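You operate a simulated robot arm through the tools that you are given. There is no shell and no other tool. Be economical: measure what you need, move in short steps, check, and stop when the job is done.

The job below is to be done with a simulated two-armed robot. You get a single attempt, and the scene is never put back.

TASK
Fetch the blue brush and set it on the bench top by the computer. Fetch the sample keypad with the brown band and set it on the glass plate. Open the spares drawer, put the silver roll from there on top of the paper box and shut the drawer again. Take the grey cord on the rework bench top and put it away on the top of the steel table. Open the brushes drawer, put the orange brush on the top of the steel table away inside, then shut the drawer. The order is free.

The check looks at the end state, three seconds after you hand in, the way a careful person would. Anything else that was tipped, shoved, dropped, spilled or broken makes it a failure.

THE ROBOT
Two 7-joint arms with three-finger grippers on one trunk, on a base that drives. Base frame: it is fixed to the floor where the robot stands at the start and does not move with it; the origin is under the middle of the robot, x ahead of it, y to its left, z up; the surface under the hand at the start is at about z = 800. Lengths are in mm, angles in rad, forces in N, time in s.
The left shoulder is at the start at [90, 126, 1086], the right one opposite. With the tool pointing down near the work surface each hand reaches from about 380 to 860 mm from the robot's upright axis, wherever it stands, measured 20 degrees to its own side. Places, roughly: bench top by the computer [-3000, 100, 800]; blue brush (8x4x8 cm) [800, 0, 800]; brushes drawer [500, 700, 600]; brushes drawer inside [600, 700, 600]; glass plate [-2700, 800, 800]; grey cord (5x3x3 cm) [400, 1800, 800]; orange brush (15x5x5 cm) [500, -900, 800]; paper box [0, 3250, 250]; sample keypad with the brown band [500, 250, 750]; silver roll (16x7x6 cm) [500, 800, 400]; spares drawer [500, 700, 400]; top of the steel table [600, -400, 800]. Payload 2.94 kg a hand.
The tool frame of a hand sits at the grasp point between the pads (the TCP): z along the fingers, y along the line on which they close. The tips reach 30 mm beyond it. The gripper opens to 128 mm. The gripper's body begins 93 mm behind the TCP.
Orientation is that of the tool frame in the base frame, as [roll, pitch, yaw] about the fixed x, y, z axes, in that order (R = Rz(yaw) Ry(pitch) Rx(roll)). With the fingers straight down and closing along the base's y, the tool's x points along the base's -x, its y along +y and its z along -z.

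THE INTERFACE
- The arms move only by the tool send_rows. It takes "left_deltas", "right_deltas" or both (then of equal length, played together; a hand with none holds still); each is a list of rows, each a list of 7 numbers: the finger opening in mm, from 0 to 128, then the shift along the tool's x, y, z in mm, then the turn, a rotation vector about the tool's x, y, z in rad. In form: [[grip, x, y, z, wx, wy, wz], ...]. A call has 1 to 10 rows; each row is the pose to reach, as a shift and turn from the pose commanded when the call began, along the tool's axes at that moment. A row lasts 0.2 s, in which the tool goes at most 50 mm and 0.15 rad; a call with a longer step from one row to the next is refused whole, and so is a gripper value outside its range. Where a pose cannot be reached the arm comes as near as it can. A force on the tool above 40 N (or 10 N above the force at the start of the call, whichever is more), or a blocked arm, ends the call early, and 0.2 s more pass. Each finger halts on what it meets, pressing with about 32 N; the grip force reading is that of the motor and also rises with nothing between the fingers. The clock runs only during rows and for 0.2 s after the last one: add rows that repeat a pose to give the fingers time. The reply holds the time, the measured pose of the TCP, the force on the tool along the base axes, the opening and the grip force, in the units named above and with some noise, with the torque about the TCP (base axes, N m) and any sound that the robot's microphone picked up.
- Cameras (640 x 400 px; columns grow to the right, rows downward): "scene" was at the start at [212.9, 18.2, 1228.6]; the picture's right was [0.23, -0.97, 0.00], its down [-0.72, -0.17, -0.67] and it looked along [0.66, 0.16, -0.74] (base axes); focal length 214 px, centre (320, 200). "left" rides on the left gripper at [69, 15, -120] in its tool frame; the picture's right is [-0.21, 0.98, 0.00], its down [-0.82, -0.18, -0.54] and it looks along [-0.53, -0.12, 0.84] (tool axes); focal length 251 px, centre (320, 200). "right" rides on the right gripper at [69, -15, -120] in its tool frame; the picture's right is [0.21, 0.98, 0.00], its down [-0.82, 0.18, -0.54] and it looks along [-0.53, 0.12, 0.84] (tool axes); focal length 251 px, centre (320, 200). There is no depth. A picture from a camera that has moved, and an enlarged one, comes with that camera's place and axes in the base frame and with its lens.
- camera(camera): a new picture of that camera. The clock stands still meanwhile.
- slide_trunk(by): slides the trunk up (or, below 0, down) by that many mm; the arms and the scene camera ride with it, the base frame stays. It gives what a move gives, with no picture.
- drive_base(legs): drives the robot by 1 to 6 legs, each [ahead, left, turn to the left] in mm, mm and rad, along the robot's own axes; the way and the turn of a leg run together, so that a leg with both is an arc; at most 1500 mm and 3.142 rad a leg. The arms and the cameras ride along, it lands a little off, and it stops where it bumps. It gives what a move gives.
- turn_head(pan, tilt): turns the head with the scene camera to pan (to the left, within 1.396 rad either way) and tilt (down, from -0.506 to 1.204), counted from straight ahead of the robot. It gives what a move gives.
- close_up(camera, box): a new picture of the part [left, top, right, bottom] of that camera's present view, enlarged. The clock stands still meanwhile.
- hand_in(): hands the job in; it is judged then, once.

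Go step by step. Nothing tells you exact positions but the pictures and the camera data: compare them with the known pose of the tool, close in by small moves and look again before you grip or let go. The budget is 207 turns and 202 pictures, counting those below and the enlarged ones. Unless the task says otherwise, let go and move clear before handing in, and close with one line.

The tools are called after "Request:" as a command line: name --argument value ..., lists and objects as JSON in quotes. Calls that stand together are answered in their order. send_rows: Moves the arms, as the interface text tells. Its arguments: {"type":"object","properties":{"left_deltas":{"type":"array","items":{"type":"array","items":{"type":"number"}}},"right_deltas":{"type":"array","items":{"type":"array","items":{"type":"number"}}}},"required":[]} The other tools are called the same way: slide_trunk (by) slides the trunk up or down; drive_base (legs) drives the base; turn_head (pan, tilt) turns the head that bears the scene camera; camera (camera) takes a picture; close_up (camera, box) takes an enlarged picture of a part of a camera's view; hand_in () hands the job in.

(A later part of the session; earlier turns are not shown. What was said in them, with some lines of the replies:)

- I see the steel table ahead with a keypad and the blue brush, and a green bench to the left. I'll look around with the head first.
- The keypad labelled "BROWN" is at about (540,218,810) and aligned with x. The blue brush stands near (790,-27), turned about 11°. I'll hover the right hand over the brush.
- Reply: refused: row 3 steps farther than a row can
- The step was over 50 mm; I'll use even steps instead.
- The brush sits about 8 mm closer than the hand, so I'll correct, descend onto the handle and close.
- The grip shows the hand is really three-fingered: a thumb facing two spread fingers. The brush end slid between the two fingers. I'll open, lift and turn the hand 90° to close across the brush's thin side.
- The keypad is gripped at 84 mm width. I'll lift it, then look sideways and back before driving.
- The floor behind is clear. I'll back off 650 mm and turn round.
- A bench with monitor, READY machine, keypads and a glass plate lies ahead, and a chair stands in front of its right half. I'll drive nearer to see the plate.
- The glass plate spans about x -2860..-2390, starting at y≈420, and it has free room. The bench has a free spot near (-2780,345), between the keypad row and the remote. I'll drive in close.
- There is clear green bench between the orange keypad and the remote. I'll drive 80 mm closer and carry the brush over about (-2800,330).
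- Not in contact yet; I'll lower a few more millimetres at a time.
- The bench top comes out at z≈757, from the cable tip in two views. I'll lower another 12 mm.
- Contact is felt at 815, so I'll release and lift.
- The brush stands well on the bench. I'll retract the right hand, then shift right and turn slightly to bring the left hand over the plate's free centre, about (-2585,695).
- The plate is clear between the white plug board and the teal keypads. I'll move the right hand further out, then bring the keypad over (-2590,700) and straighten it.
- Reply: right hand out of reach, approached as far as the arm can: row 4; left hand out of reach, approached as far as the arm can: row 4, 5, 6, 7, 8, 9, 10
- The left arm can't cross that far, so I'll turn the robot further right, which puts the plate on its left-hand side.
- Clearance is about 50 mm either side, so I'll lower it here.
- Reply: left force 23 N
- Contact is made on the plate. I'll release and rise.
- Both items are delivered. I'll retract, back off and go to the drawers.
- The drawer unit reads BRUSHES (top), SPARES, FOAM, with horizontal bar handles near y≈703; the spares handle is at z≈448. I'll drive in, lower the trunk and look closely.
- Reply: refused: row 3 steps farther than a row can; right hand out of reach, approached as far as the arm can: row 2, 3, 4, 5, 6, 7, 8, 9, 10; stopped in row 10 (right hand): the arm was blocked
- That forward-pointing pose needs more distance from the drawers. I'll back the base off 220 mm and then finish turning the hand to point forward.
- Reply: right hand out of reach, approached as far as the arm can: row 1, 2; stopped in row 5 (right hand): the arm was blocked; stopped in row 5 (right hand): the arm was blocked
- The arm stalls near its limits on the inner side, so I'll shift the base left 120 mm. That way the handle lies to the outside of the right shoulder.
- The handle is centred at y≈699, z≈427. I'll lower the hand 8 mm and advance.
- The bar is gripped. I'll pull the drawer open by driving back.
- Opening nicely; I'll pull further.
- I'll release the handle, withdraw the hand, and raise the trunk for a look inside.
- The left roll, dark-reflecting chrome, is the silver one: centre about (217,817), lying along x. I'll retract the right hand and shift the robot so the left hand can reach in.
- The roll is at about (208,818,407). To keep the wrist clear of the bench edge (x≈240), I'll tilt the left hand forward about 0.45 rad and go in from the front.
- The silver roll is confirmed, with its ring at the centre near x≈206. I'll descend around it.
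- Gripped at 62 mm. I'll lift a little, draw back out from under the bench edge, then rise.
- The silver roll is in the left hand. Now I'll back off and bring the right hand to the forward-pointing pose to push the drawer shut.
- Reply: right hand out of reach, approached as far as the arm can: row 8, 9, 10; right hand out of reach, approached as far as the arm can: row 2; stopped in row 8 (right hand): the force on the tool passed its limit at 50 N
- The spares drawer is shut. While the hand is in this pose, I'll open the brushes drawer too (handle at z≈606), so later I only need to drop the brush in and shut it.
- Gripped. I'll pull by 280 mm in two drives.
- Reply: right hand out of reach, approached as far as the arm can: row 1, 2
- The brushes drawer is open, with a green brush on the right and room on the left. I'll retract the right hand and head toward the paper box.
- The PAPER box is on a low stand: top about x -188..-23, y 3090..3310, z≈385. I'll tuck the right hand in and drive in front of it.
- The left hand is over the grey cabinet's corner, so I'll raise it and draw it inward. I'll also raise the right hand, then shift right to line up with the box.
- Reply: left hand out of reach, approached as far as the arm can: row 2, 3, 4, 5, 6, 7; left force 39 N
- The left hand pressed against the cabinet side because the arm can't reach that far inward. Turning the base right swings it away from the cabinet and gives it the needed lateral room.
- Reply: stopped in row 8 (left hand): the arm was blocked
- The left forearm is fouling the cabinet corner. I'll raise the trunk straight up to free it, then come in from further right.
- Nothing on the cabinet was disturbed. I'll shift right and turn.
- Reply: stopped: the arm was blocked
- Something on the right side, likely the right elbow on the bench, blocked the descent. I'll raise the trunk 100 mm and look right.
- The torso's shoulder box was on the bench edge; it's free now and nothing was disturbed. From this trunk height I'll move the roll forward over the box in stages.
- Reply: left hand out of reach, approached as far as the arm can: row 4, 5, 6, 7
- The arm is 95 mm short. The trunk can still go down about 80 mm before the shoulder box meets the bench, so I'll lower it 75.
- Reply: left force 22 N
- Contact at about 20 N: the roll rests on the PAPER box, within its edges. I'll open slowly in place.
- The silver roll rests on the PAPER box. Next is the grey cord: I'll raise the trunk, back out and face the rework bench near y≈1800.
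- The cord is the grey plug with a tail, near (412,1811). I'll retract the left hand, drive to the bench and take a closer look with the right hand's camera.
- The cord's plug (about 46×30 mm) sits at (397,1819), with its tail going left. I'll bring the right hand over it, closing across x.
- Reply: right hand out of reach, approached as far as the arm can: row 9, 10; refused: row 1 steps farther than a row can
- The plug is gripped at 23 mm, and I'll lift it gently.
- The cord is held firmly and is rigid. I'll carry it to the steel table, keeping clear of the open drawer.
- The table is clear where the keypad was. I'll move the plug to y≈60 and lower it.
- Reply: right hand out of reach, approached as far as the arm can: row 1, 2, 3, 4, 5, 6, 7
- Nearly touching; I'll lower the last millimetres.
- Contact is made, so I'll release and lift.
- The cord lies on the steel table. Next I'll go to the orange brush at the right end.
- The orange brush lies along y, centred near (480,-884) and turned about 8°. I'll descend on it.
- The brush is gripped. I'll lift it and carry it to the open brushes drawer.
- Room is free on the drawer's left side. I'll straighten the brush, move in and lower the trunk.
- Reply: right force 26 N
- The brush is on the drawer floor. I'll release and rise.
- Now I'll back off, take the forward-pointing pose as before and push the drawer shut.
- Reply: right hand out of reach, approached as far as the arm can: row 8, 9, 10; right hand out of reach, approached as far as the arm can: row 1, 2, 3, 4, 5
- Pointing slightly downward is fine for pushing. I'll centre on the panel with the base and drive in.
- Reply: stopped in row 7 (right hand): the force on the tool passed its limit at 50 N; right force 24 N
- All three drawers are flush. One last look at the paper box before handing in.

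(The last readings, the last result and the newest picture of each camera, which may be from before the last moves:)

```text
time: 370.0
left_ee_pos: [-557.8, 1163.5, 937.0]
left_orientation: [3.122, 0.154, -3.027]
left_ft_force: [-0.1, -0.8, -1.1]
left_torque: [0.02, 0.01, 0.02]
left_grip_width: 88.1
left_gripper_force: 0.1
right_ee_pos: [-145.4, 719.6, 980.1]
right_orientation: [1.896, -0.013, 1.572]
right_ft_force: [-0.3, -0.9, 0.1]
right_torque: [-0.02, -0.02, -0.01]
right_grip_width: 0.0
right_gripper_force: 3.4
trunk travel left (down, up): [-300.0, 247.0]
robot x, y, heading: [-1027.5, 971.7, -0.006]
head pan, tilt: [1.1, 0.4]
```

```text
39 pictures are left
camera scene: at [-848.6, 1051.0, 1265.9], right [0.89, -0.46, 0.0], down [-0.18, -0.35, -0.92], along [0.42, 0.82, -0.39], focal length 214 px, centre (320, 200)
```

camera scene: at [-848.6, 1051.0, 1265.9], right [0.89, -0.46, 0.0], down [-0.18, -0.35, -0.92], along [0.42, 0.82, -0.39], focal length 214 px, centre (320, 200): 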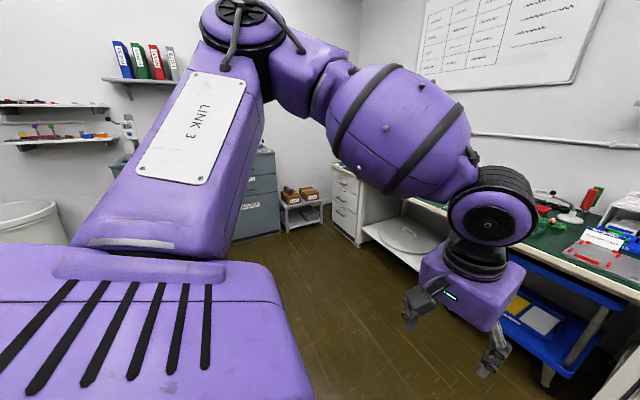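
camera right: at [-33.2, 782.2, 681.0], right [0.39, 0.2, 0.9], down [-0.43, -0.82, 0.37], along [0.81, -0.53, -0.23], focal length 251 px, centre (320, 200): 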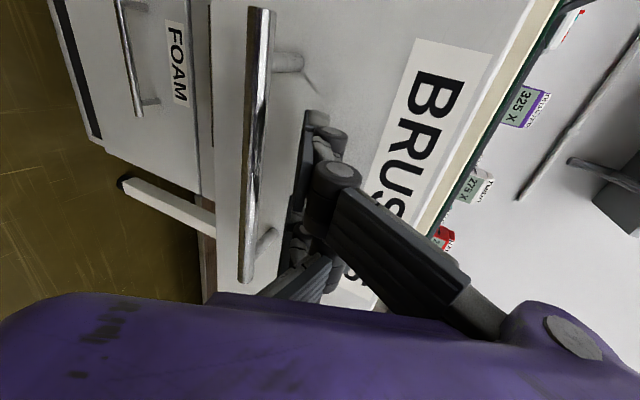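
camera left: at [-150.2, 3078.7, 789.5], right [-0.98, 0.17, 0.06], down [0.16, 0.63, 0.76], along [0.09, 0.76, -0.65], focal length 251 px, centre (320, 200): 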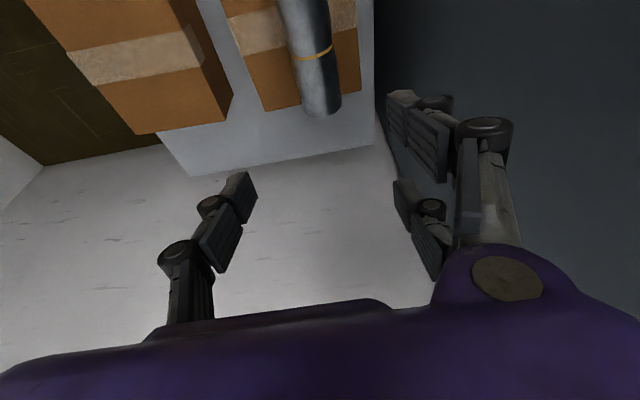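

Request:
close_up --camera "scene" --box '[260, 160, 360, 240]'

```text
5.00 times, centred on (310, 200) of scene
camera zoom: at [-848.6, 1051.0, 1265.9], right [0.89, -0.46, 0.0], down [-0.18, -0.35, -0.92], along [0.42, 0.82, -0.39], focal length 1072 px, centre (370, 200)
```

zoom: 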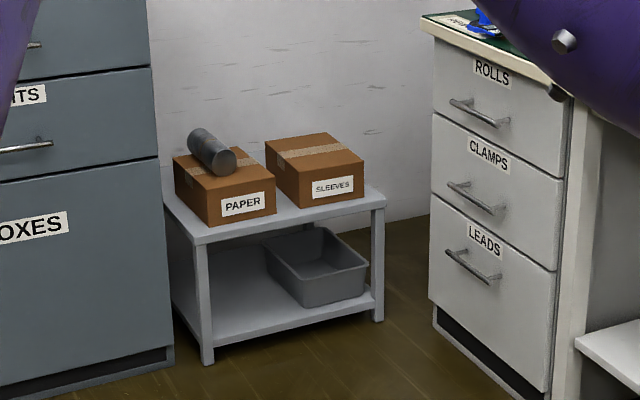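

The silver roll is still on the paper box, both drawers are shut, and both hands are empty and clear, so I'm handing in.

Request:
hand_in

```text
The job is handed in.
```

All five parts are done and the job is handed in: the blue brush stands on the computer bench, the brown-band keypad is on the glass plate, the silver roll is on the paper box, the grey cord is on the steel table, the orange brush is in the brushes drawer, and both drawers are shut. Along the way the robot pressed against the grey cabinet with its left hand and forearm, and its body leaned on the rework bench edge, but I saw nothing moved or tipped there.
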